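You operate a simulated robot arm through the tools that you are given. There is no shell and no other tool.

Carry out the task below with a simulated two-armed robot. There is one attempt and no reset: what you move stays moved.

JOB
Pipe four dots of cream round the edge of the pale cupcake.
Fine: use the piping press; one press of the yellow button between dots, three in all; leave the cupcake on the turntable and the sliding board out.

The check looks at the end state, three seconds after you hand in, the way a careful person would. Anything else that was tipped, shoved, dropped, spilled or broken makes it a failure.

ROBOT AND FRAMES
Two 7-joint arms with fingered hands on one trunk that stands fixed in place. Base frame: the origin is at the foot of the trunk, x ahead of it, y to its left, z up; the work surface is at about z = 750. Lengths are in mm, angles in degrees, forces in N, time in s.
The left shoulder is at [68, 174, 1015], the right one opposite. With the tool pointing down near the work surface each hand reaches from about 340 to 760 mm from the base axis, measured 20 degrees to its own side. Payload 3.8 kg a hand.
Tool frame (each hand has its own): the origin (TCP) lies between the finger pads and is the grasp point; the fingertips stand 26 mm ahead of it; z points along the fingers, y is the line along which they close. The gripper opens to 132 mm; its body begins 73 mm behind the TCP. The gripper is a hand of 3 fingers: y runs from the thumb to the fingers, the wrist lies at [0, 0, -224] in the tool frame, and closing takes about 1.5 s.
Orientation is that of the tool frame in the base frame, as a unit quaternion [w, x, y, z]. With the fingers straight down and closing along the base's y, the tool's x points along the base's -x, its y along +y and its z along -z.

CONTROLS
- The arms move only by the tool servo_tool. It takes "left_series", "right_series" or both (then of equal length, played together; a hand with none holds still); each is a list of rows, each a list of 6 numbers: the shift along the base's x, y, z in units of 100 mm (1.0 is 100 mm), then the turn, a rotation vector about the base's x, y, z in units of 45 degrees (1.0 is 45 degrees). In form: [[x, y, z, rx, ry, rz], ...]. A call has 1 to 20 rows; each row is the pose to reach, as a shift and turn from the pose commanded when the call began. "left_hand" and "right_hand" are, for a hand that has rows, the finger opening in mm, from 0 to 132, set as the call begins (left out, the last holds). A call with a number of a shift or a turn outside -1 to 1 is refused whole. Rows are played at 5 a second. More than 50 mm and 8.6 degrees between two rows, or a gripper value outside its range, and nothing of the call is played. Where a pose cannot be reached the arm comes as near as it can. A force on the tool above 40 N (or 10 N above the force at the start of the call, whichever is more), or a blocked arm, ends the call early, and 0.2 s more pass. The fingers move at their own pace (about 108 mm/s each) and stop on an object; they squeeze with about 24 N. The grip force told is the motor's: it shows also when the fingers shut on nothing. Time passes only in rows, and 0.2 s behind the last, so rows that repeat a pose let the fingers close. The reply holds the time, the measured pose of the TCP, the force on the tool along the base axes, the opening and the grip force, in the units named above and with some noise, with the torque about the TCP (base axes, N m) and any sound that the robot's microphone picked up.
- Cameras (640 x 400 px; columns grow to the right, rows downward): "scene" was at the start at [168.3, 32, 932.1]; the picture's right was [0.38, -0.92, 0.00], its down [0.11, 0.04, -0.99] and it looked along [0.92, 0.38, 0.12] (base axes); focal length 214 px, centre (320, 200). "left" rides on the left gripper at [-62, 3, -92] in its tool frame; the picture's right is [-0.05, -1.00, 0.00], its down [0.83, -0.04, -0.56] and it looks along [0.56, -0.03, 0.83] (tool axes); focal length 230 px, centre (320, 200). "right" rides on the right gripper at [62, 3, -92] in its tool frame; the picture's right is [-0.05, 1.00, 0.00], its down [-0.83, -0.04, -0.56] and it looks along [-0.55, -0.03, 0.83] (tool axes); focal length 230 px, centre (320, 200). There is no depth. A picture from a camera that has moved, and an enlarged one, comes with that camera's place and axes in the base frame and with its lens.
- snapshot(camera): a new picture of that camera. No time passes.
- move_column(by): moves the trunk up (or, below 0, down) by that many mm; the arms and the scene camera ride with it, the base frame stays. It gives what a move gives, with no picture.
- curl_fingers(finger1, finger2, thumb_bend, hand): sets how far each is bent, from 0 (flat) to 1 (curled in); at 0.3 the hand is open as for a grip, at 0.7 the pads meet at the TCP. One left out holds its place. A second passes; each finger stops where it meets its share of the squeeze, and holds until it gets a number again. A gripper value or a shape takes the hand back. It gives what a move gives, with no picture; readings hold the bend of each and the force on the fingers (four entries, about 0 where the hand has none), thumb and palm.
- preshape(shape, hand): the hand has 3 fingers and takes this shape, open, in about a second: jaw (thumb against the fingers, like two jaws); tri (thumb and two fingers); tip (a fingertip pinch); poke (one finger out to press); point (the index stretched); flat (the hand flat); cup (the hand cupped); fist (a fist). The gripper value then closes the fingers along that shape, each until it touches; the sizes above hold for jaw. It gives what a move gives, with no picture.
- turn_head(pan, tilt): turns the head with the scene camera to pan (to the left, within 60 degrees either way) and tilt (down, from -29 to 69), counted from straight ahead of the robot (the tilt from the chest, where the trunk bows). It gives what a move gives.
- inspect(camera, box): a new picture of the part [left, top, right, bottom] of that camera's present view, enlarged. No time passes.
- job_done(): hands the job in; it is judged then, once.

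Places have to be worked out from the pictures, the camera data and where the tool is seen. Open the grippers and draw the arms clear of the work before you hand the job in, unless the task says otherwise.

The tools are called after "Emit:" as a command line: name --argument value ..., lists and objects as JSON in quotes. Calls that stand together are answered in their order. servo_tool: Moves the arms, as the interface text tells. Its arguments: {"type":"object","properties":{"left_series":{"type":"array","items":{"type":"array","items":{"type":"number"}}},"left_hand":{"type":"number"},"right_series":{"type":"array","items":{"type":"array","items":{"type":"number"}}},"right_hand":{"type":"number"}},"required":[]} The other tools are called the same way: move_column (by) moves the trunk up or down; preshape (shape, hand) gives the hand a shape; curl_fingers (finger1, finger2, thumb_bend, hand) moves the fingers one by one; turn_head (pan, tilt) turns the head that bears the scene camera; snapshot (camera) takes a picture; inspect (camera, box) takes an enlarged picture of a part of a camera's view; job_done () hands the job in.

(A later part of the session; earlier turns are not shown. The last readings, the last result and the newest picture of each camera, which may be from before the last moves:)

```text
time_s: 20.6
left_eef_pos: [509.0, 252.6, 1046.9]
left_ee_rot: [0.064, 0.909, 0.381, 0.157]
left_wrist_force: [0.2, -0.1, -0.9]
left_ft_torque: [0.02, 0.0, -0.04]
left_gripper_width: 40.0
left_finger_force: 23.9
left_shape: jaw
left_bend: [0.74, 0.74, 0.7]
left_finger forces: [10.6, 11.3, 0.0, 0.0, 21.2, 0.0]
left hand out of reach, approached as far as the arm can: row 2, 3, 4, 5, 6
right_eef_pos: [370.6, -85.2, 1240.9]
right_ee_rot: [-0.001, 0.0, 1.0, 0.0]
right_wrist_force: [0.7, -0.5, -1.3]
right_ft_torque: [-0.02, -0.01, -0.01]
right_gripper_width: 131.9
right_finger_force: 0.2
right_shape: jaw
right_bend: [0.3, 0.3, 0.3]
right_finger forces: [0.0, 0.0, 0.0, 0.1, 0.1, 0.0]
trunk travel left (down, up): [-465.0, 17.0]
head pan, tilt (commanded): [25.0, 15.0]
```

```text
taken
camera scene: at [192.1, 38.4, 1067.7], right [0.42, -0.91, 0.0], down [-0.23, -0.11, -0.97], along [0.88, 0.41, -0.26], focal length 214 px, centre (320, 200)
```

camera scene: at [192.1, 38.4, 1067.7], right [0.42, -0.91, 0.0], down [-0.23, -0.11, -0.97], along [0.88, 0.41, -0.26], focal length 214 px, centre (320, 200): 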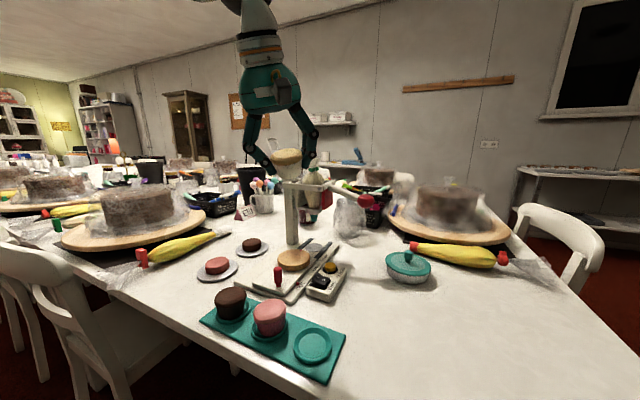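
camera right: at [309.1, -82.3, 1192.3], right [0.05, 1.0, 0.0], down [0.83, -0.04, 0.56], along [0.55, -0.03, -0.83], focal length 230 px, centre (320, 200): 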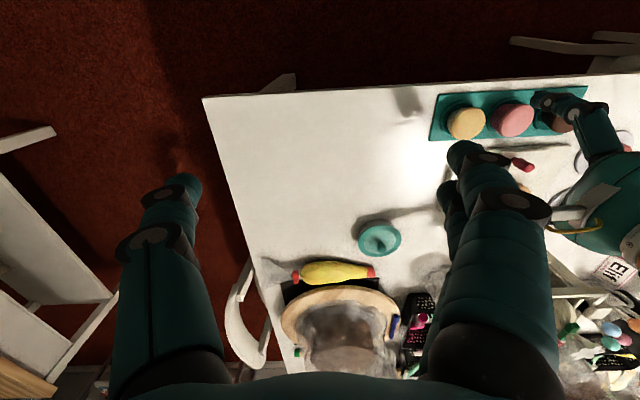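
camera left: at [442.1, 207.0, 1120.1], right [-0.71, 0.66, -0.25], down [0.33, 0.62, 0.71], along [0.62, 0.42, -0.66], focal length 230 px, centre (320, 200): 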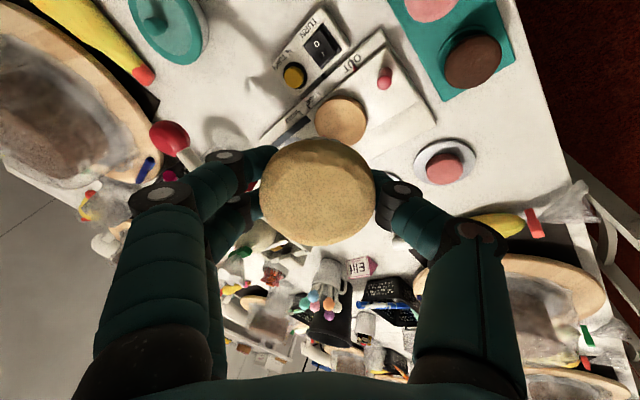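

The trunk move left the left hand tilted about 19.5° (tool z = [0.33, 0, −0.94]) and higher than intended; the cupcake is still held. I'll bring the hand back upright while lowering it and drawing it slightly back into reach.

Emit:
servo_tool --left_series '[[-0.08, -0.05, -0.2, 0, 0.08, 0], [-0.15, -0.1, -0.4, 0, 0.17, 0], [-0.2, -0.15, -0.6, 0, 0.26, 0], [-0.2, -0.15, -0.8, 0, 0.35, 0], [-0.2, -0.15, -1.0, 0, 0.433, 0], [-0.2, -0.15, -1.0, 0, 0.433, 0]]'

Emit:
snapshot --camera "left"

Emit:
snapshot --camera "scene"

```text
time_s: 22.0
left_eef_pos: [431.7, 232.8, 956.0]
left_ee_rot: [-0.002, 0.922, 0.387, -0.001]
left_wrist_force: [1.7, 0.6, -0.1]
left_ft_torque: [-0.01, 0.03, -0.02]
left_gripper_width: 39.9
left_finger_force: 24.4
left_shape: jaw
left_bend: [0.74, 0.74, 0.7]
left_finger forces: [10.6, 11.2, 0.1, 0.0, 21.0, 0.0]
left hand out of reach, approached as far as the arm can: row 2, 3, 4, 5, 6
right_eef_pos: [371.4, -85.1, 1240.5]
right_ee_rot: [0.0, 0.0, 1.0, 0.0]
right_wrist_force: [-0.2, -0.2, -1.1]
right_ft_torque: [0.0, 0.0, 0.0]
right_gripper_width: 131.8
right_finger_force: 0.0
right_shape: jaw
right_bend: [0.3, 0.3, 0.3]
right_finger forces: [0.0, 0.0, 0.0, 0.0, 0.0, 0.1]
trunk travel left (down, up): [-465.0, 17.0]
head pan, tilt (commanded): [25.0, 15.0]
```

```text
taken
camera left: at [391.5, 186.4, 1049.5], right [-0.75, 0.66, 0.0], down [0.55, 0.62, 0.56], along [0.37, 0.42, -0.83], focal length 230 px, centre (320, 200)
```

left: 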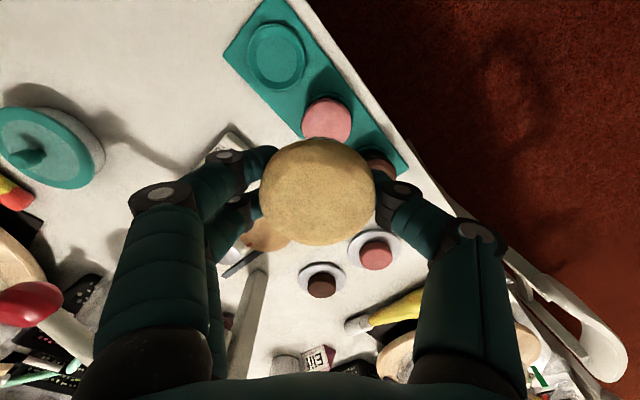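

```text
taken
camera scene: at [192.2, 38.3, 1067.6], right [0.42, -0.91, 0.0], down [-0.23, -0.11, -0.97], along [0.88, 0.41, -0.26], focal length 214 px, centre (320, 200)
```

scene: 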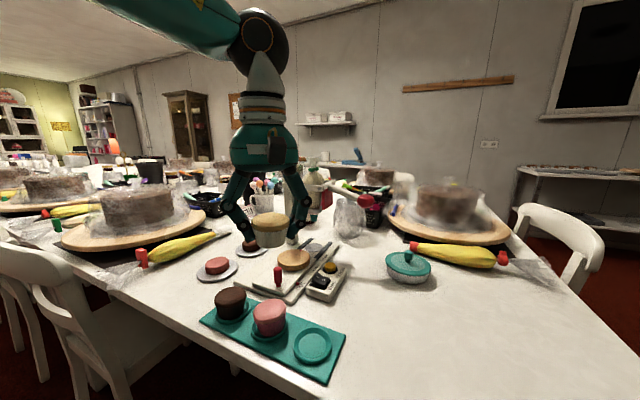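

The hand is upright again but −135° clearly limits the reach. I'll turn back +45° to the −90° orientation here, which by my clearance estimates still fits in front of the press, and then test the reach.

Emit:
servo_tool --left_series '[[0, 0, 0, 0, 0, 0.17], [0, 0, 0, 0, 0, 0.34], [0, 0, 0, 0, 0, 0.51], [0, 0, 0, 0, 0, 0.68], [0, 0, 0, 0, 0, 0.85], [0, 0, 0, 0, 0, 1.0], [0, 0, 0, 0, 0, 1.0]]'

Emit:
servo_tool --left_series '[[0.2, 0.1, -0.1, 0, 0, 0], [0.4, 0.2, -0.2, 0, 0, 0], [0.6, 0.3, -0.3, 0, 0, 0], [0.8, 0.4, -0.4, 0, 0, 0], [1.0, 0.5, -0.4, 0, 0, 0], [1.0, 0.5, -0.4, 0, 0, 0]]'

Emit:
snapshot --camera "left"

Emit:
snapshot --camera "scene"

```text
time_s: 23.6
left_eef_pos: [430.9, 232.8, 956.7]
left_ee_rot: [0.001, 0.705, 0.709, -0.001]
left_wrist_force: [0.1, -0.2, -0.3]
left_ft_torque: [0.01, -0.03, -0.03]
left_gripper_width: 40.0
left_finger_force: 23.8
left_shape: jaw
left_bend: [0.74, 0.74, 0.7]
left_finger forces: [10.5, 11.2, 0.0, 0.0, 21.0, 0.0]
right_eef_pos: [370.9, -85.3, 1239.8]
right_ee_rot: [-0.001, 0.0, 1.0, 0.0]
right_wrist_force: [0.4, 1.1, -0.2]
right_ft_torque: [-0.02, 0.01, 0.01]
right_gripper_width: 131.8
right_finger_force: 0.1
right_shape: jaw
right_bend: [0.3, 0.3, 0.3]
right_finger forces: [0.0, 0.1, 0.1, 0.1, 0.0, 0.0]
trunk travel left (down, up): [-465.0, 17.0]
head pan, tilt (commanded): [25.0, 15.0]
```

```text
time_s: 25.0
left_eef_pos: [481.4, 307.5, 940.2]
left_ee_rot: [0.001, 0.705, 0.709, -0.001]
left_wrist_force: [-0.2, -0.6, -1.3]
left_ft_torque: [0.01, -0.02, -0.02]
left_gripper_width: 39.8
left_finger_force: 23.9
left_shape: jaw
left_bend: [0.74, 0.74, 0.7]
left_finger forces: [10.6, 11.3, 0.1, 0.0, 21.2, 0.0]
left hand out of reach, approached as far as the arm can: row 1, 2, 3, 4, 5, 6
right_eef_pos: [371.5, -84.8, 1239.4]
right_ee_rot: [0.0, 0.0, 1.0, 0.0]
right_wrist_force: [0.8, -0.3, 1.0]
right_ft_torque: [-0.01, -0.01, -0.04]
right_gripper_width: 131.7
right_finger_force: 0.0
right_shape: jaw
right_bend: [0.3, 0.3, 0.3]
right_finger forces: [0.1, 0.1, 0.0, 0.1, 0.1, 0.1]
trunk travel left (down, up): [-465.0, 17.0]
head pan, tilt (commanded): [25.0, 15.0]
```

```text
taken
camera left: at [486.1, 247.0, 1034.1], right [-1.0, -0.06, 0.0], down [-0.05, 0.83, 0.55], along [-0.03, 0.55, -0.83], focal length 230 px, centre (320, 200)
```

left: 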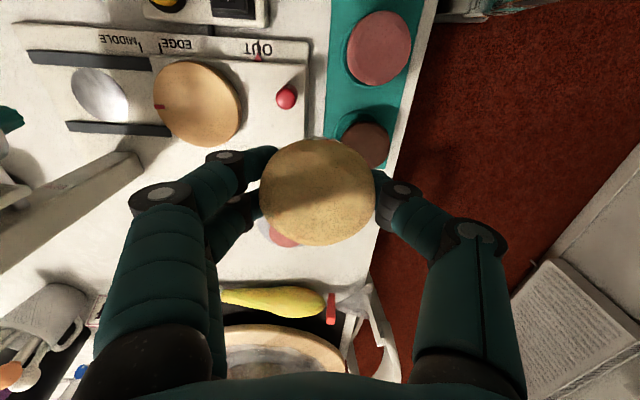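

```text
taken
camera scene: at [192.3, 38.3, 1067.6], right [0.42, -0.91, 0.0], down [-0.23, -0.11, -0.97], along [0.88, 0.41, -0.26], focal length 214 px, centre (320, 200)
```

scene: 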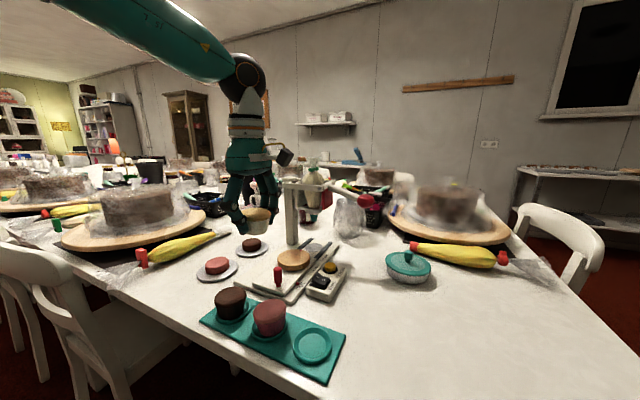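

Reach at −90° is also limited here, so yaw seems to be the limiting factor. I'll test −45° yaw and then move forward toward the turntable, staying high.

Emit:
servo_tool --left_series '[[0, 0, 0, 0, 0, 0.17], [0, 0, 0, 0, 0, 0.34], [0, 0, 0, 0, 0, 0.51], [0, 0, 0, 0, 0, 0.68], [0, 0, 0, 0, 0, 0.85], [0, 0, 0, 0, 0, 1.0], [0, 0, 0, 0, 0, 1.0]]'

Emit:
servo_tool --left_series '[[0.2, 0, 0, 0, 0, 0], [0.4, 0, 0, 0, 0, 0], [0.6, 0, 0, 0, 0, 0], [0.7, 0, 0, 0, 0, 0], [0.7, 0, 0, 0, 0, 0]]'

Emit:
snapshot --camera "scene"

```text
time_s: 26.6
left_eef_pos: [482.0, 308.9, 938.3]
left_ee_rot: [0.001, 0.38, 0.925, -0.002]
left_wrist_force: [0.2, 0.5, -1.0]
left_ft_torque: [0.01, 0.0, 0.0]
left_gripper_width: 40.0
left_finger_force: 24.0
left_shape: jaw
left_bend: [0.74, 0.74, 0.7]
left_finger forces: [10.6, 11.3, 0.1, 0.0, 21.1, 0.0]
right_eef_pos: [370.2, -85.1, 1239.6]
right_ee_rot: [0.0, 0.0, 1.0, 0.0]
right_wrist_force: [0.1, -0.7, 1.2]
right_ft_torque: [0.0, -0.04, -0.03]
right_gripper_width: 132.0
right_finger_force: 0.0
right_shape: jaw
right_bend: [0.3, 0.3, 0.3]
right_finger forces: [0.0, 0.0, 0.1, 0.1, 0.0, 0.0]
trunk travel left (down, up): [-465.0, 17.0]
head pan, tilt (commanded): [25.0, 15.0]
```

```text
time_s: 27.8
left_eef_pos: [497.1, 327.3, 956.6]
left_ee_rot: [0.002, 0.38, 0.925, -0.002]
left_wrist_force: [-0.8, 0.0, -0.8]
left_ft_torque: [0.01, 0.0, -0.02]
left_gripper_width: 39.9
left_finger_force: 24.5
left_shape: jaw
left_bend: [0.74, 0.74, 0.7]
left_finger forces: [10.6, 11.3, 0.0, 0.0, 20.9, 0.0]
left hand out of reach, approached as far as the arm can: row 1, 2, 3, 4, 5
right_eef_pos: [372.3, -85.2, 1240.7]
right_ee_rot: [-0.001, 0.0, 1.0, -0.001]
right_wrist_force: [0.0, 1.3, -1.0]
right_ft_torque: [-0.01, 0.01, 0.02]
right_gripper_width: 132.0
right_finger_force: 0.1
right_shape: jaw
right_bend: [0.3, 0.3, 0.3]
right_finger forces: [0.0, 0.1, 0.0, 0.0, 0.1, 0.0]
trunk travel left (down, up): [-465.0, 17.0]
head pan, tilt (commanded): [25.0, 15.0]
```

```text
taken
camera scene: at [192.3, 38.3, 1067.6], right [0.42, -0.91, 0.0], down [-0.23, -0.11, -0.97], along [0.88, 0.41, -0.26], focal length 214 px, centre (320, 200)
```

scene: 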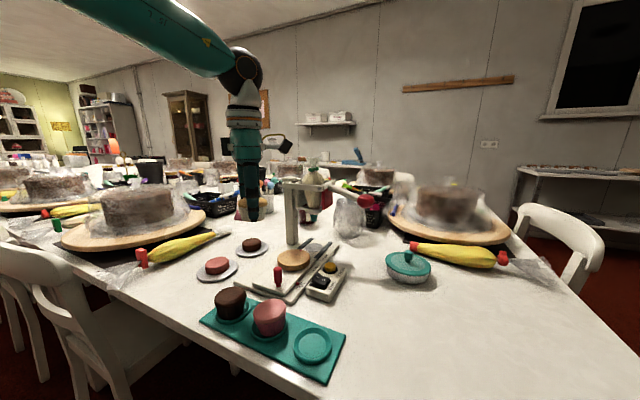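

Commanding +x drifted the hand in +y/+z, which suggests the wrist flexion is the limit; lowering the hand relative to the (raised) shoulder should free it. I'll draw back a little, go down to about z 890, then try forward again.

Emit:
servo_tool --left_series '[[-0.2, -0.1, 0, 0, 0, 0], [-0.3, -0.2, -0.2, 0, 0, 0], [-0.3, -0.25, -0.4, 0, 0, 0], [-0.3, -0.25, -0.65, 0, 0, 0], [-0.3, -0.25, -0.65, 0, 0, 0]]'

Emit:
servo_tool --left_series '[[0.2, 0, 0, 0, 0, 0], [0.4, 0, 0, 0, 0, 0], [0.6, 0, 0, 0, 0, 0], [0.8, 0, 0, 0, 0, 0], [0.8, 0, 0, 0, 0, 0]]'

Emit:
snapshot --camera "scene"

```text
time_s: 29.0
left_eef_pos: [457.3, 308.0, 897.7]
left_ee_rot: [0.003, 0.38, 0.925, -0.002]
left_wrist_force: [-0.5, -0.2, -1.5]
left_ft_torque: [-0.02, 0.01, -0.04]
left_gripper_width: 40.0
left_finger_force: 23.8
left_shape: jaw
left_bend: [0.74, 0.74, 0.7]
left_finger forces: [10.6, 11.3, 0.0, 0.0, 21.0, 0.1]
left hand out of reach, approached as far as the arm can: row 4, 5
right_eef_pos: [371.8, -86.1, 1239.4]
right_ee_rot: [0.0, 0.001, 1.0, 0.0]
right_wrist_force: [0.6, 0.3, 0.2]
right_ft_torque: [0.02, -0.05, 0.02]
right_gripper_width: 131.7
right_finger_force: 0.0
right_shape: jaw
right_bend: [0.3, 0.3, 0.3]
right_finger forces: [0.0, 0.0, 0.0, 0.1, 0.0, 0.0]
trunk travel left (down, up): [-465.0, 17.0]
head pan, tilt (commanded): [25.0, 15.0]
```

```text
time_s: 30.2
left_eef_pos: [482.5, 327.5, 923.0]
left_ee_rot: [0.002, 0.38, 0.925, -0.002]
left_wrist_force: [-1.1, -1.0, 0.0]
left_ft_torque: [0.0, 0.02, 0.0]
left_gripper_width: 39.8
left_finger_force: 24.4
left_shape: jaw
left_bend: [0.74, 0.74, 0.7]
left_finger forces: [10.8, 11.4, 0.0, 0.0, 21.0, 0.0]
left hand out of reach, approached as far as the arm can: row 1, 2, 3, 4, 5
right_eef_pos: [371.4, -84.5, 1240.6]
right_ee_rot: [0.0, 0.0, 1.0, -0.001]
right_wrist_force: [0.9, 0.1, -0.1]
right_ft_torque: [0.02, 0.05, -0.01]
right_gripper_width: 131.8
right_finger_force: 0.1
right_shape: jaw
right_bend: [0.3, 0.3, 0.3]
right_finger forces: [0.0, 0.0, 0.0, 0.0, 0.0, 0.0]
trunk travel left (down, up): [-465.0, 17.0]
head pan, tilt (commanded): [25.0, 15.0]
```

```text
taken
camera scene: at [192.3, 38.3, 1067.6], right [0.42, -0.91, 0.0], down [-0.23, -0.11, -0.97], along [0.88, 0.41, -0.26], focal length 214 px, centre (320, 200)
```

scene: 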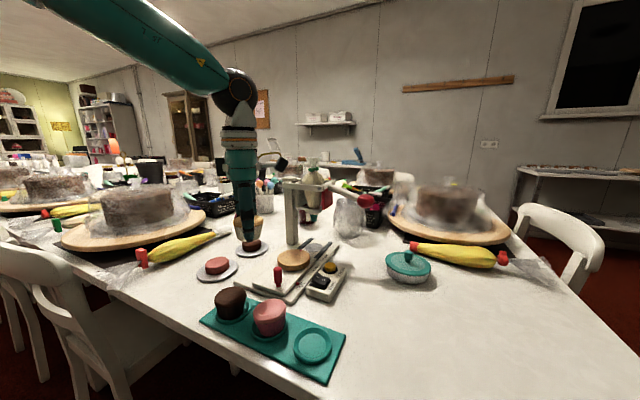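

Lower heights made it worse, so the elbow posture itself is the problem. I'll back away from the limit to a safe high spot and return the trunk to its original height, where the earlier moves went smoothly.

Emit:
servo_tool --left_series '[[-0.2, -0.1, 0.2, 0, 0, 0], [-0.4, -0.2, 0.5, 0, 0, 0], [-0.6, -0.3, 0.8, 0, 0, 0], [-0.8, -0.3, 1.0, 0, 0, 0], [-0.8, -0.3, 1.0, 0, 0, 0]]'

Emit:
servo_tool --left_series '[[0, 0, 0.25, 0, 0, 0.17], [0, 0, 0.5, 0, 0, 0.34], [0, 0, 0.75, 0, 0, 0.51], [0, 0, 0.75, 0, 0, 0.68], [0, 0, 0.75, 0, 0, 0.85], [0, 0, 0.75, 0, 0, 1.0], [0, 0, 0.75, 0, 0, 1.0]]'

Emit:
snapshot --camera "scene"

```text
time_s: 31.4
left_eef_pos: [401.4, 296.1, 1022.3]
left_ee_rot: [0.001, 0.381, 0.925, -0.001]
left_wrist_force: [0.0, -0.1, -0.7]
left_ft_torque: [0.01, 0.03, 0.0]
left_gripper_width: 39.7
left_finger_force: 24.8
left_shape: jaw
left_bend: [0.74, 0.74, 0.7]
left_finger forces: [10.7, 11.2, 0.0, 0.0, 20.9, 0.0]
right_eef_pos: [372.0, -83.8, 1238.7]
right_ee_rot: [0.0, 0.0, 1.0, 0.001]
right_wrist_force: [-0.6, 0.5, -0.4]
right_ft_torque: [-0.01, -0.01, 0.01]
right_gripper_width: 132.0
right_finger_force: 0.0
right_shape: jaw
right_bend: [0.3, 0.3, 0.3]
right_finger forces: [0.0, 0.1, 0.0, 0.0, 0.0, 0.0]
trunk travel left (down, up): [-465.0, 17.0]
head pan, tilt (commanded): [25.0, 15.0]
```

```text
time_s: 33.0
left_eef_pos: [400.6, 297.8, 1096.0]
left_ee_rot: [0.002, -0.003, 1.0, -0.002]
left_wrist_force: [0.0, -0.4, 0.2]
left_ft_torque: [0.03, 0.0, -0.01]
left_gripper_width: 39.5
left_finger_force: 24.2
left_shape: jaw
left_bend: [0.74, 0.74, 0.7]
left_finger forces: [10.8, 11.4, 0.0, 0.1, 21.0, 0.0]
right_eef_pos: [371.6, -85.1, 1240.3]
right_ee_rot: [0.0, 0.0, 1.0, 0.0]
right_wrist_force: [-0.3, -0.1, -0.1]
right_ft_torque: [0.01, -0.01, 0.0]
right_gripper_width: 132.1
right_finger_force: 0.1
right_shape: jaw
right_bend: [0.3, 0.3, 0.3]
right_finger forces: [0.0, 0.1, 0.0, 0.0, 0.1, 0.0]
trunk travel left (down, up): [-465.0, 17.0]
head pan, tilt (commanded): [25.0, 15.0]
```

```text
taken
camera scene: at [192.3, 38.3, 1067.6], right [0.42, -0.91, 0.0], down [-0.23, -0.11, -0.97], along [0.88, 0.41, -0.26], focal length 214 px, centre (320, 200)
```

scene: 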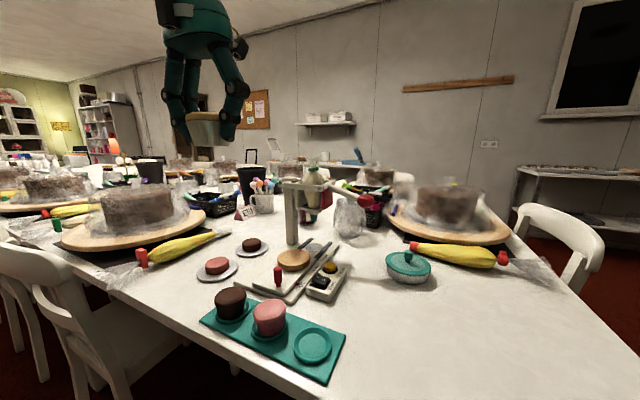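

The hand is at [400, 297, 1096], yaw 0, within reach. I'll lower the trunk by 140 mm (hand should end near z 956, clear of everything).

Emit:
move_column --by -140

Emit:
snapshot --camera "left"

Emit:
snapshot --camera "scene"

```text
time_s: 34.6
left_eef_pos: [400.9, 296.4, 955.9]
left_ee_rot: [0.002, -0.002, 1.0, -0.001]
left_wrist_force: [-0.5, -0.2, -0.6]
left_ft_torque: [0.01, 0.02, 0.01]
left_gripper_width: 39.9
left_finger_force: 23.8
left_shape: jaw
left_bend: [0.74, 0.74, 0.7]
left_finger forces: [10.8, 11.2, 0.0, 0.1, 20.8, 0.0]
right_eef_pos: [371.4, -85.7, 1100.2]
right_ee_rot: [0.001, 0.0, 1.0, 0.001]
right_wrist_force: [0.1, 0.2, -0.3]
right_ft_torque: [0.02, 0.01, -0.04]
right_gripper_width: 132.0
right_finger_force: 0.1
right_shape: jaw
right_bend: [0.3, 0.3, 0.3]
right_finger forces: [0.0, 0.1, 0.1, 0.0, 0.0, 0.0]
trunk travel left (down, up): [-325.0, 157.0]
head pan, tilt (commanded): [25.0, 15.0]
```

```text
taken
camera left: at [463.9, 300.3, 1050.9], right [0.06, -1.0, 0.0], down [-0.83, -0.05, 0.55], along [-0.55, -0.03, -0.83], focal length 230 px, centre (320, 200)
```

left: 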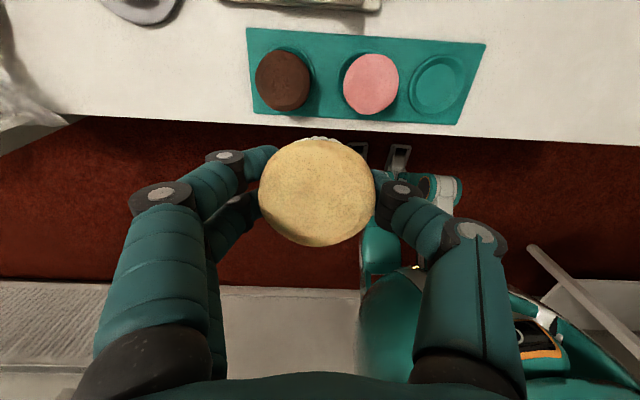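

```text
taken
camera scene: at [173.0, 38.3, 897.7], right [0.42, -0.91, 0.0], down [-0.23, -0.11, -0.97], along [0.88, 0.41, -0.26], focal length 214 px, centre (320, 200)
```

scene: 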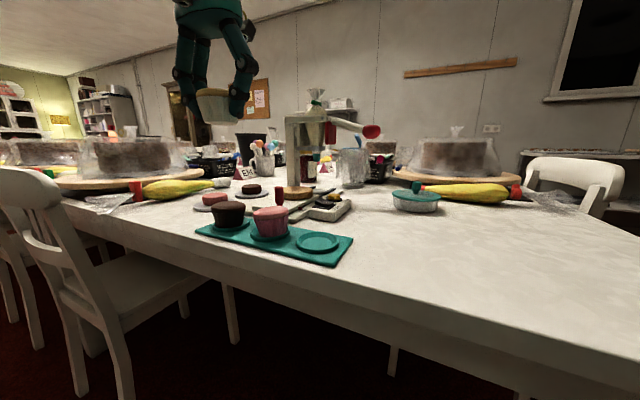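

The cupcake sits unchanged in the grip and the trunk is back. At yaw 0 I'll test forward reach: toward [500, 297, 910].

Emit:
servo_tool --left_series '[[0.2, 0, -0.1, 0, 0, 0], [0.4, 0, -0.2, 0, 0, 0], [0.6, 0, -0.3, 0, 0, 0], [0.8, 0, -0.4, 0, 0, 0], [1.0, 0, -0.45, 0, 0, 0], [1.0, 0, -0.45, 0, 0, 0]]'

Emit:
snapshot --camera "scene"

```text
time_s: 36.0
left_eef_pos: [502.1, 296.5, 911.2]
left_ee_rot: [0.002, -0.002, 1.0, -0.001]
left_wrist_force: [0.3, 1.0, -0.5]
left_ft_torque: [0.01, -0.02, 0.0]
left_gripper_width: 39.8
left_finger_force: 24.4
left_shape: jaw
left_bend: [0.74, 0.74, 0.7]
left_finger forces: [10.7, 11.2, 0.0, 0.0, 20.9, 0.0]
right_eef_pos: [371.5, -85.0, 1101.0]
right_ee_rot: [0.0, 0.0, 1.0, 0.0]
right_wrist_force: [-0.3, -0.4, 0.0]
right_ft_torque: [0.0, 0.01, 0.01]
right_gripper_width: 131.9
right_finger_force: 0.0
right_shape: jaw
right_bend: [0.3, 0.3, 0.3]
right_finger forces: [0.0, 0.0, 0.0, 0.0, 0.1, 0.0]
trunk travel left (down, up): [-325.0, 157.0]
head pan, tilt (commanded): [25.0, 15.0]
```

```text
taken
camera scene: at [173.0, 38.3, 897.7], right [0.42, -0.91, 0.0], down [-0.23, -0.11, -0.97], along [0.88, 0.41, -0.26], focal length 214 px, centre (320, 200)
```

scene: 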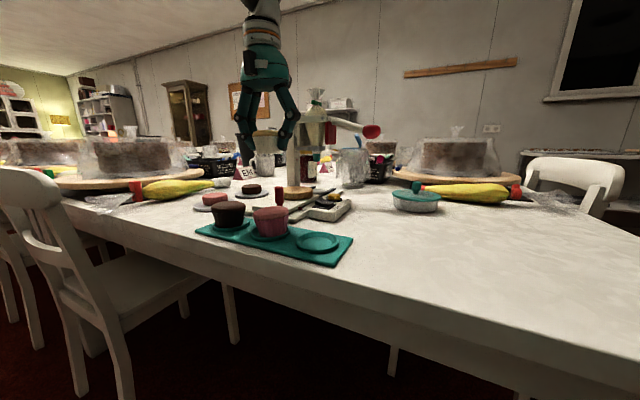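

Reach is good now at yaw 0 with the trunk at its original height. I'll continue forward to about x=560 and watch for any reach warning.

Emit:
servo_tool --left_series '[[0.15, 0.01, 0, 0, 0, -0.17], [0.3, 0.02, 0, 0, 0, -0.34], [0.45, 0.04, 0, 0, 0, -0.51], [0.55, 0.06, 0, 0, 0, -0.68], [0.6, 0.06, 0, 0, 0, -0.85], [0.6, 0.06, 0, 0, 0, -1.0], [0.6, 0.06, 0, 0, 0, -1.0]]'

Emit:
snapshot --camera "scene"

Emit:
snapshot --camera "left"

```text
time_s: 37.6
left_eef_pos: [561.7, 304.0, 911.5]
left_ee_rot: [0.001, 0.381, 0.925, -0.001]
left_wrist_force: [0.6, -0.6, -0.3]
left_ft_torque: [0.0, 0.02, 0.02]
left_gripper_width: 39.7
left_finger_force: 24.1
left_shape: jaw
left_bend: [0.74, 0.74, 0.7]
left_finger forces: [10.7, 11.2, 0.1, 0.0, 20.8, 0.0]
right_eef_pos: [373.1, -85.4, 1101.2]
right_ee_rot: [-0.001, 0.0, 1.0, 0.0]
right_wrist_force: [0.2, -0.3, 0.0]
right_ft_torque: [-0.03, 0.0, 0.01]
right_gripper_width: 131.9
right_finger_force: 0.1
right_shape: jaw
right_bend: [0.3, 0.3, 0.3]
right_finger forces: [0.0, 0.0, 0.0, 0.0, 0.0, 0.1]
trunk travel left (down, up): [-325.0, 157.0]
head pan, tilt (commanded): [25.0, 15.0]
```

```text
taken
camera scene: at [173.2, 38.3, 897.7], right [0.42, -0.91, 0.0], down [-0.23, -0.11, -0.97], along [0.88, 0.41, -0.26], focal length 214 px, centre (320, 200)
```

scene: 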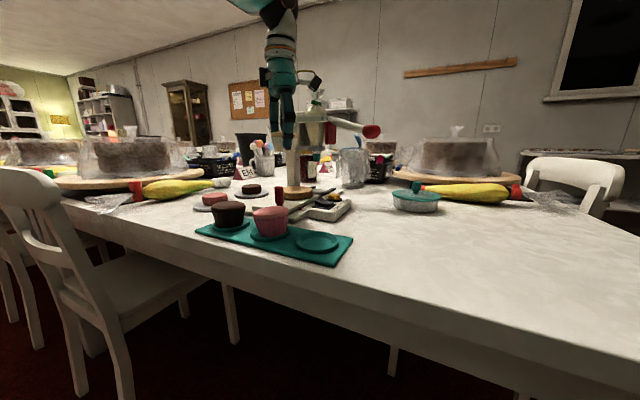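

```text
taken
camera left: at [609.0, 262.0, 1005.3], right [-0.67, -0.75, 0.0], down [-0.62, 0.56, 0.55], along [-0.41, 0.37, -0.83], focal length 230 px, centre (320, 200)
```

left: 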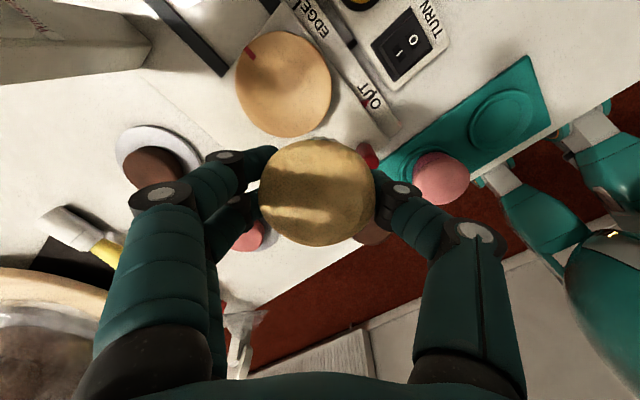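

Reached [562, 304, 911] at −45° with no warning, and the turntable is fully visible. I'll zoom to measure its centre precisely.

Emit:
inspect --camera "left" --box '[220, 10, 350, 150]'

```text
2.86 times, centred on (285, 80) of left
camera zoom: at [609.0, 262.0, 1005.3], right [-0.67, -0.75, 0.0], down [-0.62, 0.56, 0.55], along [-0.41, 0.37, -0.83], focal length 657 px, centre (420, 543)
```

zoom: 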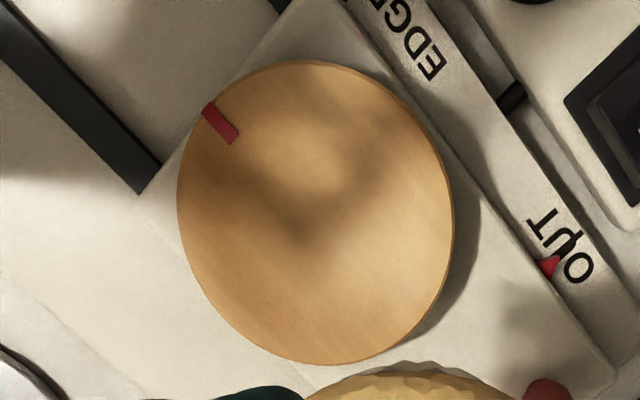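

The disc centre works out at about [609, 304, 789] (averaging views). I'll turn the hand to −90° here, which keeps the camera bracket away from the press.

Emit:
servo_tool --left_series '[[0, 0, 0, 0, 0, -0.17], [0, 0, 0, 0, 0, -0.34], [0, 0, 0, 0, 0, -0.51], [0, 0, 0, 0, 0, -0.68], [0, 0, 0, 0, 0, -0.85], [0, 0, 0, 0, 0, -1.0], [0, 0, 0, 0, 0, -1.0]]'

Emit:
servo_tool --left_series '[[0, 0, 0, 0, 0, -0.17], [0, 0, 0, 0, 0, -0.34], [0, 0, 0, 0, 0, -0.5], [0, 0, 0, 0, 0, -0.5]]'

Emit:
snapshot --camera "left"

Emit:
snapshot --camera "scene"

```text
time_s: 39.2
left_eef_pos: [560.8, 302.4, 911.1]
left_ee_rot: [0.0, 0.706, 0.709, -0.002]
left_wrist_force: [0.8, -0.2, -0.7]
left_ft_torque: [0.01, -0.02, 0.01]
left_gripper_width: 39.6
left_finger_force: 23.7
left_shape: jaw
left_bend: [0.74, 0.74, 0.7]
left_finger forces: [10.7, 11.2, 0.0, 0.0, 20.7, 0.1]
right_eef_pos: [370.6, -84.7, 1101.5]
right_ee_rot: [0.0, -0.001, 1.0, 0.0]
right_wrist_force: [0.5, -0.2, 1.5]
right_ft_torque: [0.03, 0.02, -0.02]
right_gripper_width: 131.7
right_finger_force: 0.1
right_shape: jaw
right_bend: [0.3, 0.3, 0.3]
right_finger forces: [0.0, 0.0, 0.1, 0.0, 0.0, 0.0]
trunk travel left (down, up): [-325.0, 157.0]
head pan, tilt (commanded): [25.0, 15.0]
```

```text
time_s: 40.2
left_eef_pos: [562.1, 301.6, 912.4]
left_ee_rot: [0.001, 0.83, 0.558, -0.002]
left_wrist_force: [0.3, 0.0, -0.6]
left_ft_torque: [0.01, -0.02, 0.0]
left_gripper_width: 39.8
left_finger_force: 24.3
left_shape: jaw
left_bend: [0.74, 0.74, 0.7]
left_finger forces: [10.8, 11.3, 0.0, 0.1, 20.9, 0.0]
right_eef_pos: [371.1, -85.5, 1100.1]
right_ee_rot: [-0.001, -0.001, 1.0, 0.0]
right_wrist_force: [-0.3, -0.4, 0.2]
right_ft_torque: [-0.01, 0.0, -0.02]
right_gripper_width: 132.1
right_finger_force: 0.1
right_shape: jaw
right_bend: [0.3, 0.3, 0.3]
right_finger forces: [0.0, 0.0, 0.0, 0.0, 0.0, 0.0]
trunk travel left (down, up): [-325.0, 157.0]
head pan, tilt (commanded): [25.0, 15.0]
```

```text
taken
camera left: at [542.7, 244.7, 1006.2], right [-0.94, 0.33, 0.0], down [0.28, 0.79, 0.55], along [0.18, 0.52, -0.83], focal length 230 px, centre (320, 200)
```

left: 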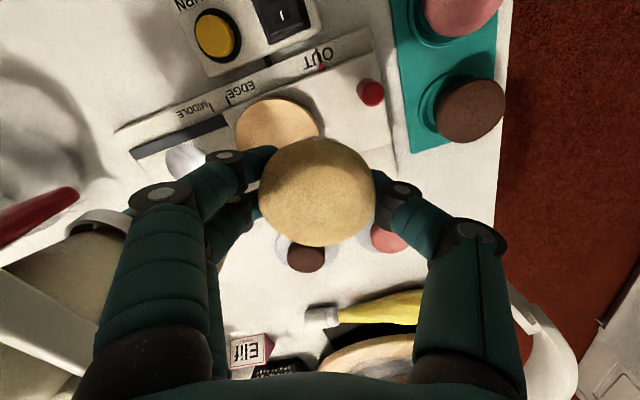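

```text
taken
camera scene: at [172.9, 37.8, 897.7], right [0.42, -0.91, 0.0], down [-0.23, -0.11, -0.97], along [0.88, 0.41, -0.26], focal length 214 px, centre (320, 200)
```

scene: 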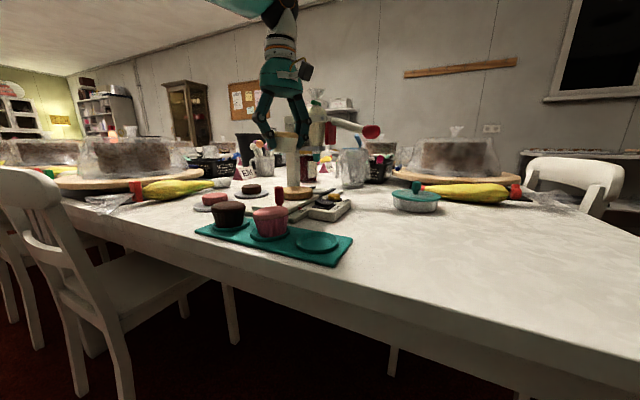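

Yaw −112° is reachable here. I'll finish the turn to −135° while moving most of the way over the turntable at this height.

Emit:
servo_tool --left_series '[[0.1, 0.01, 0, 0, 0, -0.17], [0.2, 0.02, 0, 0, 0, -0.34], [0.3, 0.02, 0, 0, 0, -0.5], [0.36, 0.03, 0, 0, 0, -0.5], [0.36, 0.03, 0, 0, 0, -0.5]]'

Emit:
snapshot --camera "left"

Emit:
inspect --camera "scene" --box '[230, 60, 390, 220]'

```text
time_s: 41.4
left_eef_pos: [512.3, 225.8, 905.4]
left_ee_rot: [-0.002, 0.923, 0.386, -0.001]
left_wrist_force: [1.0, 0.7, -0.7]
left_ft_torque: [0.04, 0.01, 0.02]
left_gripper_width: 39.6
left_finger_force: 23.7
left_shape: jaw
left_bend: [0.74, 0.74, 0.7]
left_finger forces: [11.2, 11.7, 0.0, 0.0, 21.7, 0.1]
left hand out of reach, approached as far as the arm can: row 1, 2, 3, 4, 5
right_eef_pos: [372.2, -86.1, 1099.8]
right_ee_rot: [0.0, 0.0, 1.0, 0.0]
right_wrist_force: [0.2, 0.5, 0.1]
right_ft_torque: [0.02, 0.0, 0.01]
right_gripper_width: 131.8
right_finger_force: 0.0
right_shape: jaw
right_bend: [0.3, 0.3, 0.3]
right_finger forces: [0.0, 0.0, 0.0, 0.0, 0.0, 0.0]
trunk travel left (down, up): [-325.0, 157.0]
head pan, tilt (commanded): [25.0, 15.0]
```

```text
taken
camera left: at [472.9, 179.9, 999.5], right [-0.75, 0.66, 0.0], down [0.55, 0.62, 0.55], along [0.37, 0.42, -0.83], focal length 230 px, centre (320, 200)
```

left: 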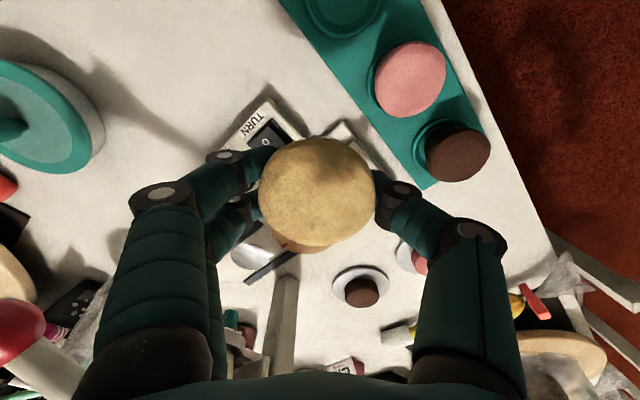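

```text
2.50 times, centred on (310, 140) of scene
camera zoom: at [173.5, 37.9, 897.6], right [0.42, -0.91, 0.0], down [-0.24, -0.11, -0.97], along [0.88, 0.41, -0.26], focal length 536 px, centre (345, 350)
```

zoom: 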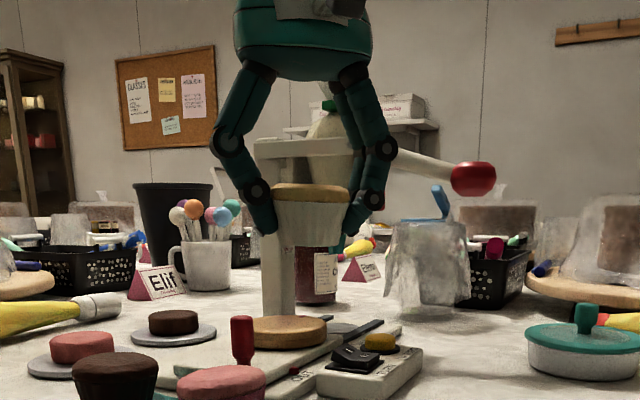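

−135° is beyond the joint limit out there and the hand got pulled back to [512, 226]. I'll rotate back to about −97° here and then go forward again, not exceeding that yaw.

Emit:
servo_tool --left_series '[[0, 0.05, 0.03, 0, 0, 0.17], [0.05, 0.15, 0.05, 0, 0, 0.34], [0.1, 0.3, 0.05, 0, 0, 0.51], [0.15, 0.4, 0.05, 0, 0, 0.68], [0.25, 0.5, 0.05, 0, 0, 0.85], [0.35, 0.6, 0.05, 0, 0, 0.85], [0.35, 0.6, 0.05, 0, 0, 0.85]]'

Emit:
snapshot --camera "left"

```text
time_s: 43.0
left_eef_pos: [549.3, 288.0, 913.7]
left_ee_rot: [0.0, 0.746, 0.666, -0.002]
left_wrist_force: [0.1, -0.5, -1.5]
left_ft_torque: [0.03, 0.01, -0.01]
left_gripper_width: 39.6
left_finger_force: 23.4
left_shape: jaw
left_bend: [0.74, 0.74, 0.7]
left_finger forces: [11.1, 11.8, 0.0, 0.1, 21.5, 0.1]
right_eef_pos: [371.7, -85.3, 1100.8]
right_ee_rot: [0.0, -0.001, 1.0, 0.0]
right_wrist_force: [-0.4, 0.2, 0.5]
right_ft_torque: [0.01, 0.01, 0.03]
right_gripper_width: 131.9
right_finger_force: 0.0
right_shape: jaw
right_bend: [0.3, 0.3, 0.3]
right_finger forces: [0.0, 0.1, 0.1, 0.0, 0.0, 0.0]
trunk travel left (down, up): [-325.0, 157.0]
head pan, tilt (commanded): [25.0, 15.0]
```

```text
taken
camera left: at [546.2, 226.4, 1006.6], right [-1.0, 0.06, 0.0], down [0.05, 0.83, 0.55], along [0.03, 0.55, -0.83], focal length 230 px, centre (320, 200)
```

left: 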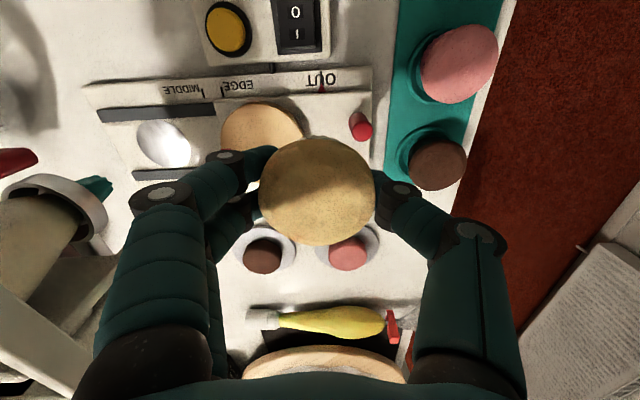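

Yaw is now −96.5° at [549, 288, 914]. I'll move forward to hover nearly over the disc and check the reach.

Emit:
servo_tool --left_series '[[0.15, 0.05, 0, 0, 0, 0], [0.3, 0.1, 0, 0, 0, 0], [0.45, 0.15, 0, 0, 0, 0], [0.55, 0.18, 0, 0, 0, 0], [0.55, 0.18, 0, 0, 0, 0]]'

Emit:
snapshot --camera "left"

Emit:
inspect --camera "scene" --box '[230, 60, 390, 220]'

```text
time_s: 44.2
left_eef_pos: [593.7, 307.9, 914.3]
left_ee_rot: [0.001, 0.745, 0.667, -0.001]
left_wrist_force: [0.0, 0.1, -0.4]
left_ft_torque: [0.01, -0.03, 0.02]
left_gripper_width: 39.5
left_finger_force: 23.7
left_shape: jaw
left_bend: [0.74, 0.74, 0.7]
left_finger forces: [11.0, 11.5, 0.0, 0.1, 21.1, 0.0]
left hand out of reach, approached as far as the arm can: row 3, 4, 5
right_eef_pos: [370.8, -84.2, 1099.6]
right_ee_rot: [0.0, 0.001, 1.0, 0.001]
right_wrist_force: [0.7, -0.3, 0.3]
right_ft_torque: [-0.01, 0.0, 0.03]
right_gripper_width: 131.8
right_finger_force: 0.0
right_shape: jaw
right_bend: [0.3, 0.3, 0.3]
right_finger forces: [0.1, 0.1, 0.0, 0.1, 0.1, 0.0]
trunk travel left (down, up): [-325.0, 157.0]
head pan, tilt (commanded): [25.0, 15.0]
```

```text
taken
camera left: at [590.6, 247.7, 1007.4], right [-1.0, 0.06, 0.0], down [0.05, 0.83, 0.55], along [0.03, 0.55, -0.83], focal length 230 px, centre (320, 200)
```

left: 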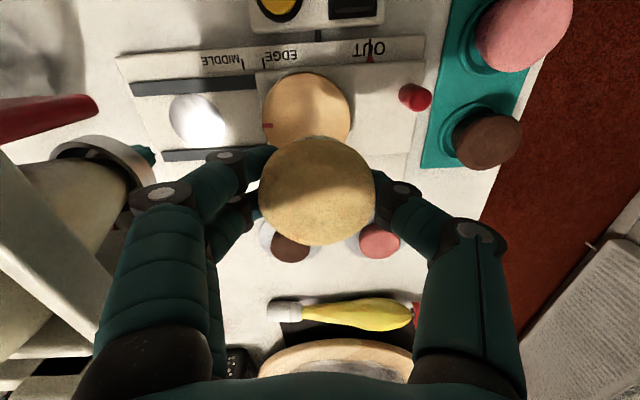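

```text
2.50 times, centred on (310, 140) of scene
camera zoom: at [173.3, 38.4, 897.6], right [0.42, -0.91, 0.0], down [-0.23, -0.11, -0.97], along [0.88, 0.41, -0.26], focal length 536 px, centre (345, 350)
```

zoom: 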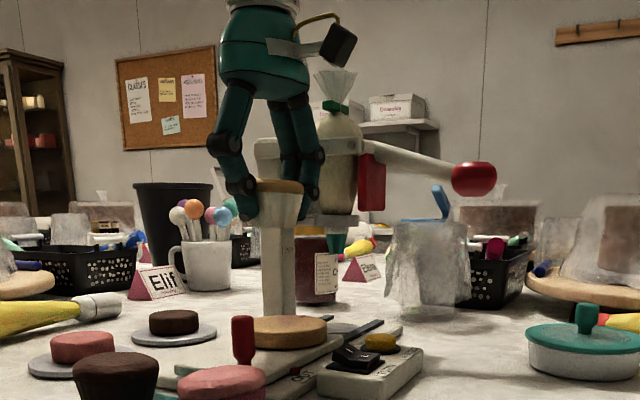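

Only about 14 mm short in x. I'll turn back ~16° (to about −81°) and lower somewhat, which should free up reach, then step forward.

Emit:
servo_tool --left_series '[[-0.02, 0, -0.1, 0, 0, 0.17], [-0.02, 0, -0.25, 0, 0, 0.35], [-0.02, 0, -0.4, 0, 0, 0.35], [-0.02, 0, -0.4, 0, 0, 0.35]]'

Emit:
servo_tool --left_series '[[0.05, -0.01, 0, 0, 0, 0], [0.1, -0.02, 0, 0, 0, 0], [0.14, -0.02, 0, 0, 0, 0], [0.14, -0.02, 0, 0, 0, 0]]'

Emit:
snapshot --camera "left"

Emit:
inspect --camera "scene" --box '[230, 60, 390, 220]'

```text
time_s: 45.2
left_eef_pos: [590.3, 308.4, 873.8]
left_ee_rot: [0.001, 0.648, 0.762, -0.001]
left_wrist_force: [1.2, 0.1, -0.5]
left_ft_torque: [0.01, 0.0, 0.0]
left_gripper_width: 39.2
left_finger_force: 24.1
left_shape: jaw
left_bend: [0.74, 0.74, 0.7]
left_finger forces: [10.9, 11.5, 0.0, 0.0, 21.1, 0.0]
right_eef_pos: [370.8, -85.6, 1099.9]
right_ee_rot: [0.0, 0.0, 1.0, -0.001]
right_wrist_force: [-0.3, 0.5, 1.2]
right_ft_torque: [0.0, 0.01, 0.0]
right_gripper_width: 132.0
right_finger_force: 0.0
right_shape: jaw
right_bend: [0.3, 0.3, 0.3]
right_finger forces: [0.0, 0.1, 0.0, 0.0, 0.0, 0.0]
trunk travel left (down, up): [-325.0, 157.0]
head pan, tilt (commanded): [25.0, 15.0]
```

```text
time_s: 46.2
left_eef_pos: [594.5, 309.3, 874.0]
left_ee_rot: [0.001, 0.648, 0.761, -0.002]
left_wrist_force: [-1.3, -0.6, 0.1]
left_ft_torque: [0.01, -0.04, -0.01]
left_gripper_width: 39.5
left_finger_force: 23.7
left_shape: jaw
left_bend: [0.74, 0.74, 0.7]
left_finger forces: [10.9, 11.4, 0.0, 0.0, 21.0, 0.1]
left hand out of reach, approached as far as the arm can: row 2, 3, 4
right_eef_pos: [371.9, -84.7, 1099.9]
right_ee_rot: [0.0, 0.0, 1.0, 0.0]
right_wrist_force: [-0.2, 0.1, -0.4]
right_ft_torque: [0.0, -0.01, -0.03]
right_gripper_width: 132.0
right_finger_force: 0.0
right_shape: jaw
right_bend: [0.3, 0.3, 0.3]
right_finger forces: [0.0, 0.0, 0.0, 0.0, 0.0, 0.0]
trunk travel left (down, up): [-325.0, 157.0]
head pan, tilt (commanded): [25.0, 15.0]
```

```text
taken
camera left: at [608.8, 248.9, 968.3], right [-0.98, -0.21, 0.0], down [-0.17, 0.81, 0.55], along [-0.12, 0.54, -0.83], focal length 230 px, centre (320, 200)
```

left: 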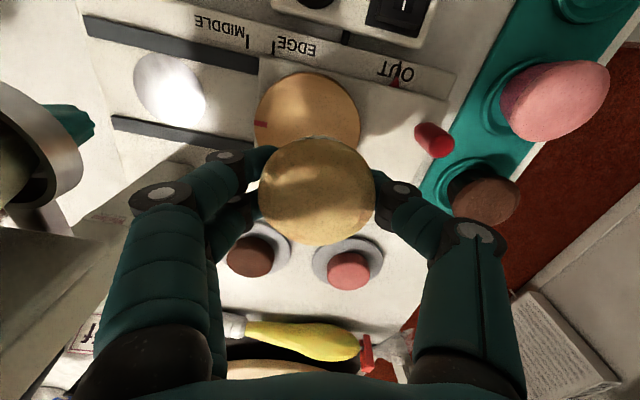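

```text
2.50 times, centred on (310, 140) of scene
camera zoom: at [173.1, 38.2, 897.7], right [0.42, -0.91, 0.0], down [-0.23, -0.11, -0.97], along [0.88, 0.41, -0.26], focal length 536 px, centre (345, 350)
```

zoom: 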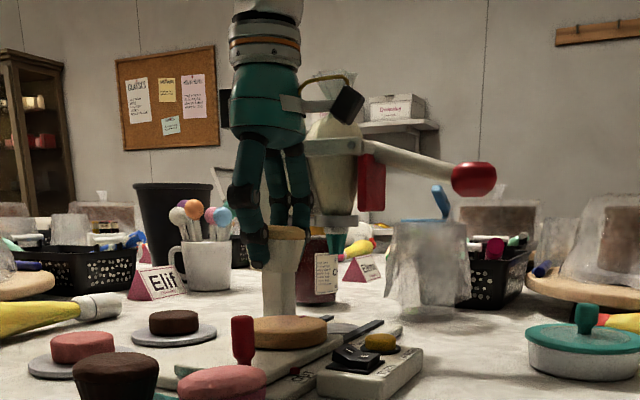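

Same limit near x=594 regardless of yaw and height, so I want to see the arm's posture. I'll turn the head up and left to look at the arm.

Emit:
turn_head --pan 50 --tilt -25

Emit:
snapshot --camera "scene"

```text
time_s: 47.3
left_eef_pos: [593.8, 308.3, 874.0]
left_ee_rot: [0.001, 0.648, 0.762, -0.002]
left_wrist_force: [-0.8, 0.4, -0.5]
left_ft_torque: [-0.03, -0.03, -0.02]
left_gripper_width: 39.4
left_finger_force: 24.3
left_shape: jaw
left_bend: [0.74, 0.74, 0.7]
left_finger forces: [10.9, 11.5, 0.0, 0.1, 21.0, 0.0]
right_eef_pos: [370.8, -86.3, 1100.5]
right_ee_rot: [0.001, 0.0, 1.0, 0.0]
right_wrist_force: [-0.3, -0.8, -0.3]
right_ft_torque: [0.01, 0.02, -0.01]
right_gripper_width: 131.8
right_finger_force: 0.1
right_shape: jaw
right_bend: [0.3, 0.3, 0.3]
right_finger forces: [0.1, 0.0, 0.0, 0.0, 0.0, 0.0]
trunk travel left (down, up): [-325.0, 157.0]
head pan, tilt (commanded): [50.0, -25.0]
```

```text
taken
camera scene: at [134.2, 53.2, 957.4], right [0.77, -0.64, 0.0], down [0.27, 0.32, -0.91], along [0.58, 0.69, 0.42], focal length 214 px, centre (320, 200)
```

scene: 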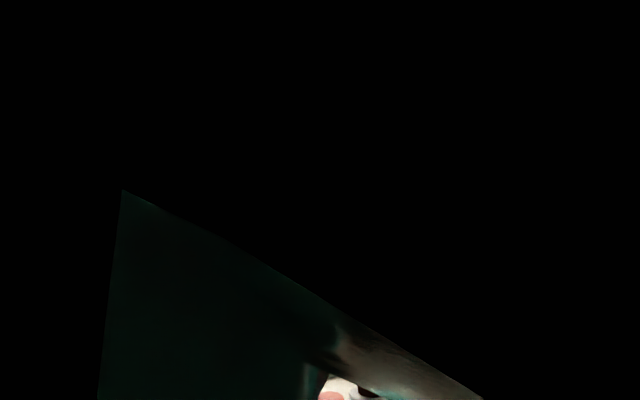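

The arm is right in front of the head camera at that angle. I'll look from a less extreme angle.

Emit:
turn_head --pan 25 --tilt -20

Emit:
snapshot --camera "scene"

Emit:
snapshot --camera "right"

```text
time_s: 48.2
left_eef_pos: [595.4, 308.6, 873.9]
left_ee_rot: [0.0, 0.647, 0.762, -0.001]
left_wrist_force: [0.2, 0.5, -0.5]
left_ft_torque: [-0.04, 0.01, 0.0]
left_gripper_width: 39.4
left_finger_force: 24.6
left_shape: jaw
left_bend: [0.74, 0.74, 0.7]
left_finger forces: [10.9, 11.5, 0.0, 0.1, 21.0, 0.0]
right_eef_pos: [372.5, -86.0, 1099.6]
right_ee_rot: [0.001, 0.0, 1.0, 0.0]
right_wrist_force: [-1.0, 0.6, -0.1]
right_ft_torque: [-0.03, -0.01, 0.04]
right_gripper_width: 132.0
right_finger_force: 0.0
right_shape: jaw
right_bend: [0.3, 0.3, 0.3]
right_finger forces: [0.0, 0.1, 0.0, 0.1, 0.1, 0.0]
trunk travel left (down, up): [-325.0, 157.0]
head pan, tilt (commanded): [25.0, -20.0]
```

```text
taken
camera scene: at [157.4, 31.0, 951.1], right [0.42, -0.91, 0.0], down [0.31, 0.14, -0.94], along [0.85, 0.4, 0.34], focal length 214 px, centre (320, 200)
```

scene: 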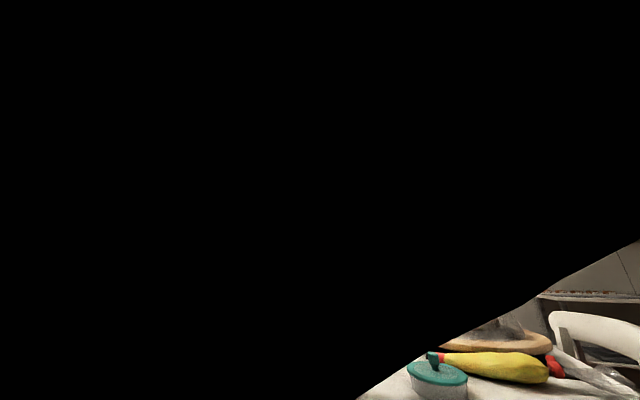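

```text
taken
camera right: at [309.9, -81.8, 1192.1], right [0.05, 1.0, 0.0], down [0.83, -0.04, 0.56], along [0.55, -0.03, -0.83], focal length 230 px, centre (320, 200)
```

right: 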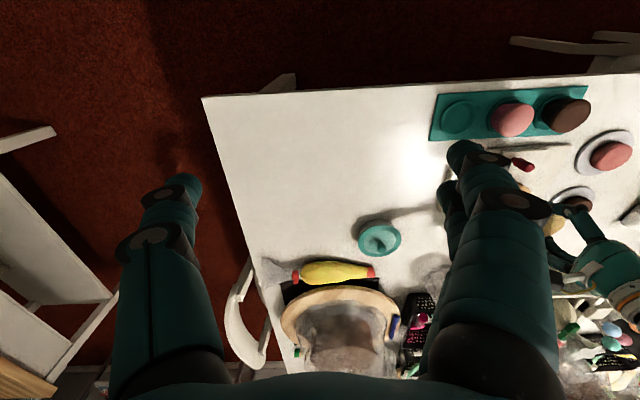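

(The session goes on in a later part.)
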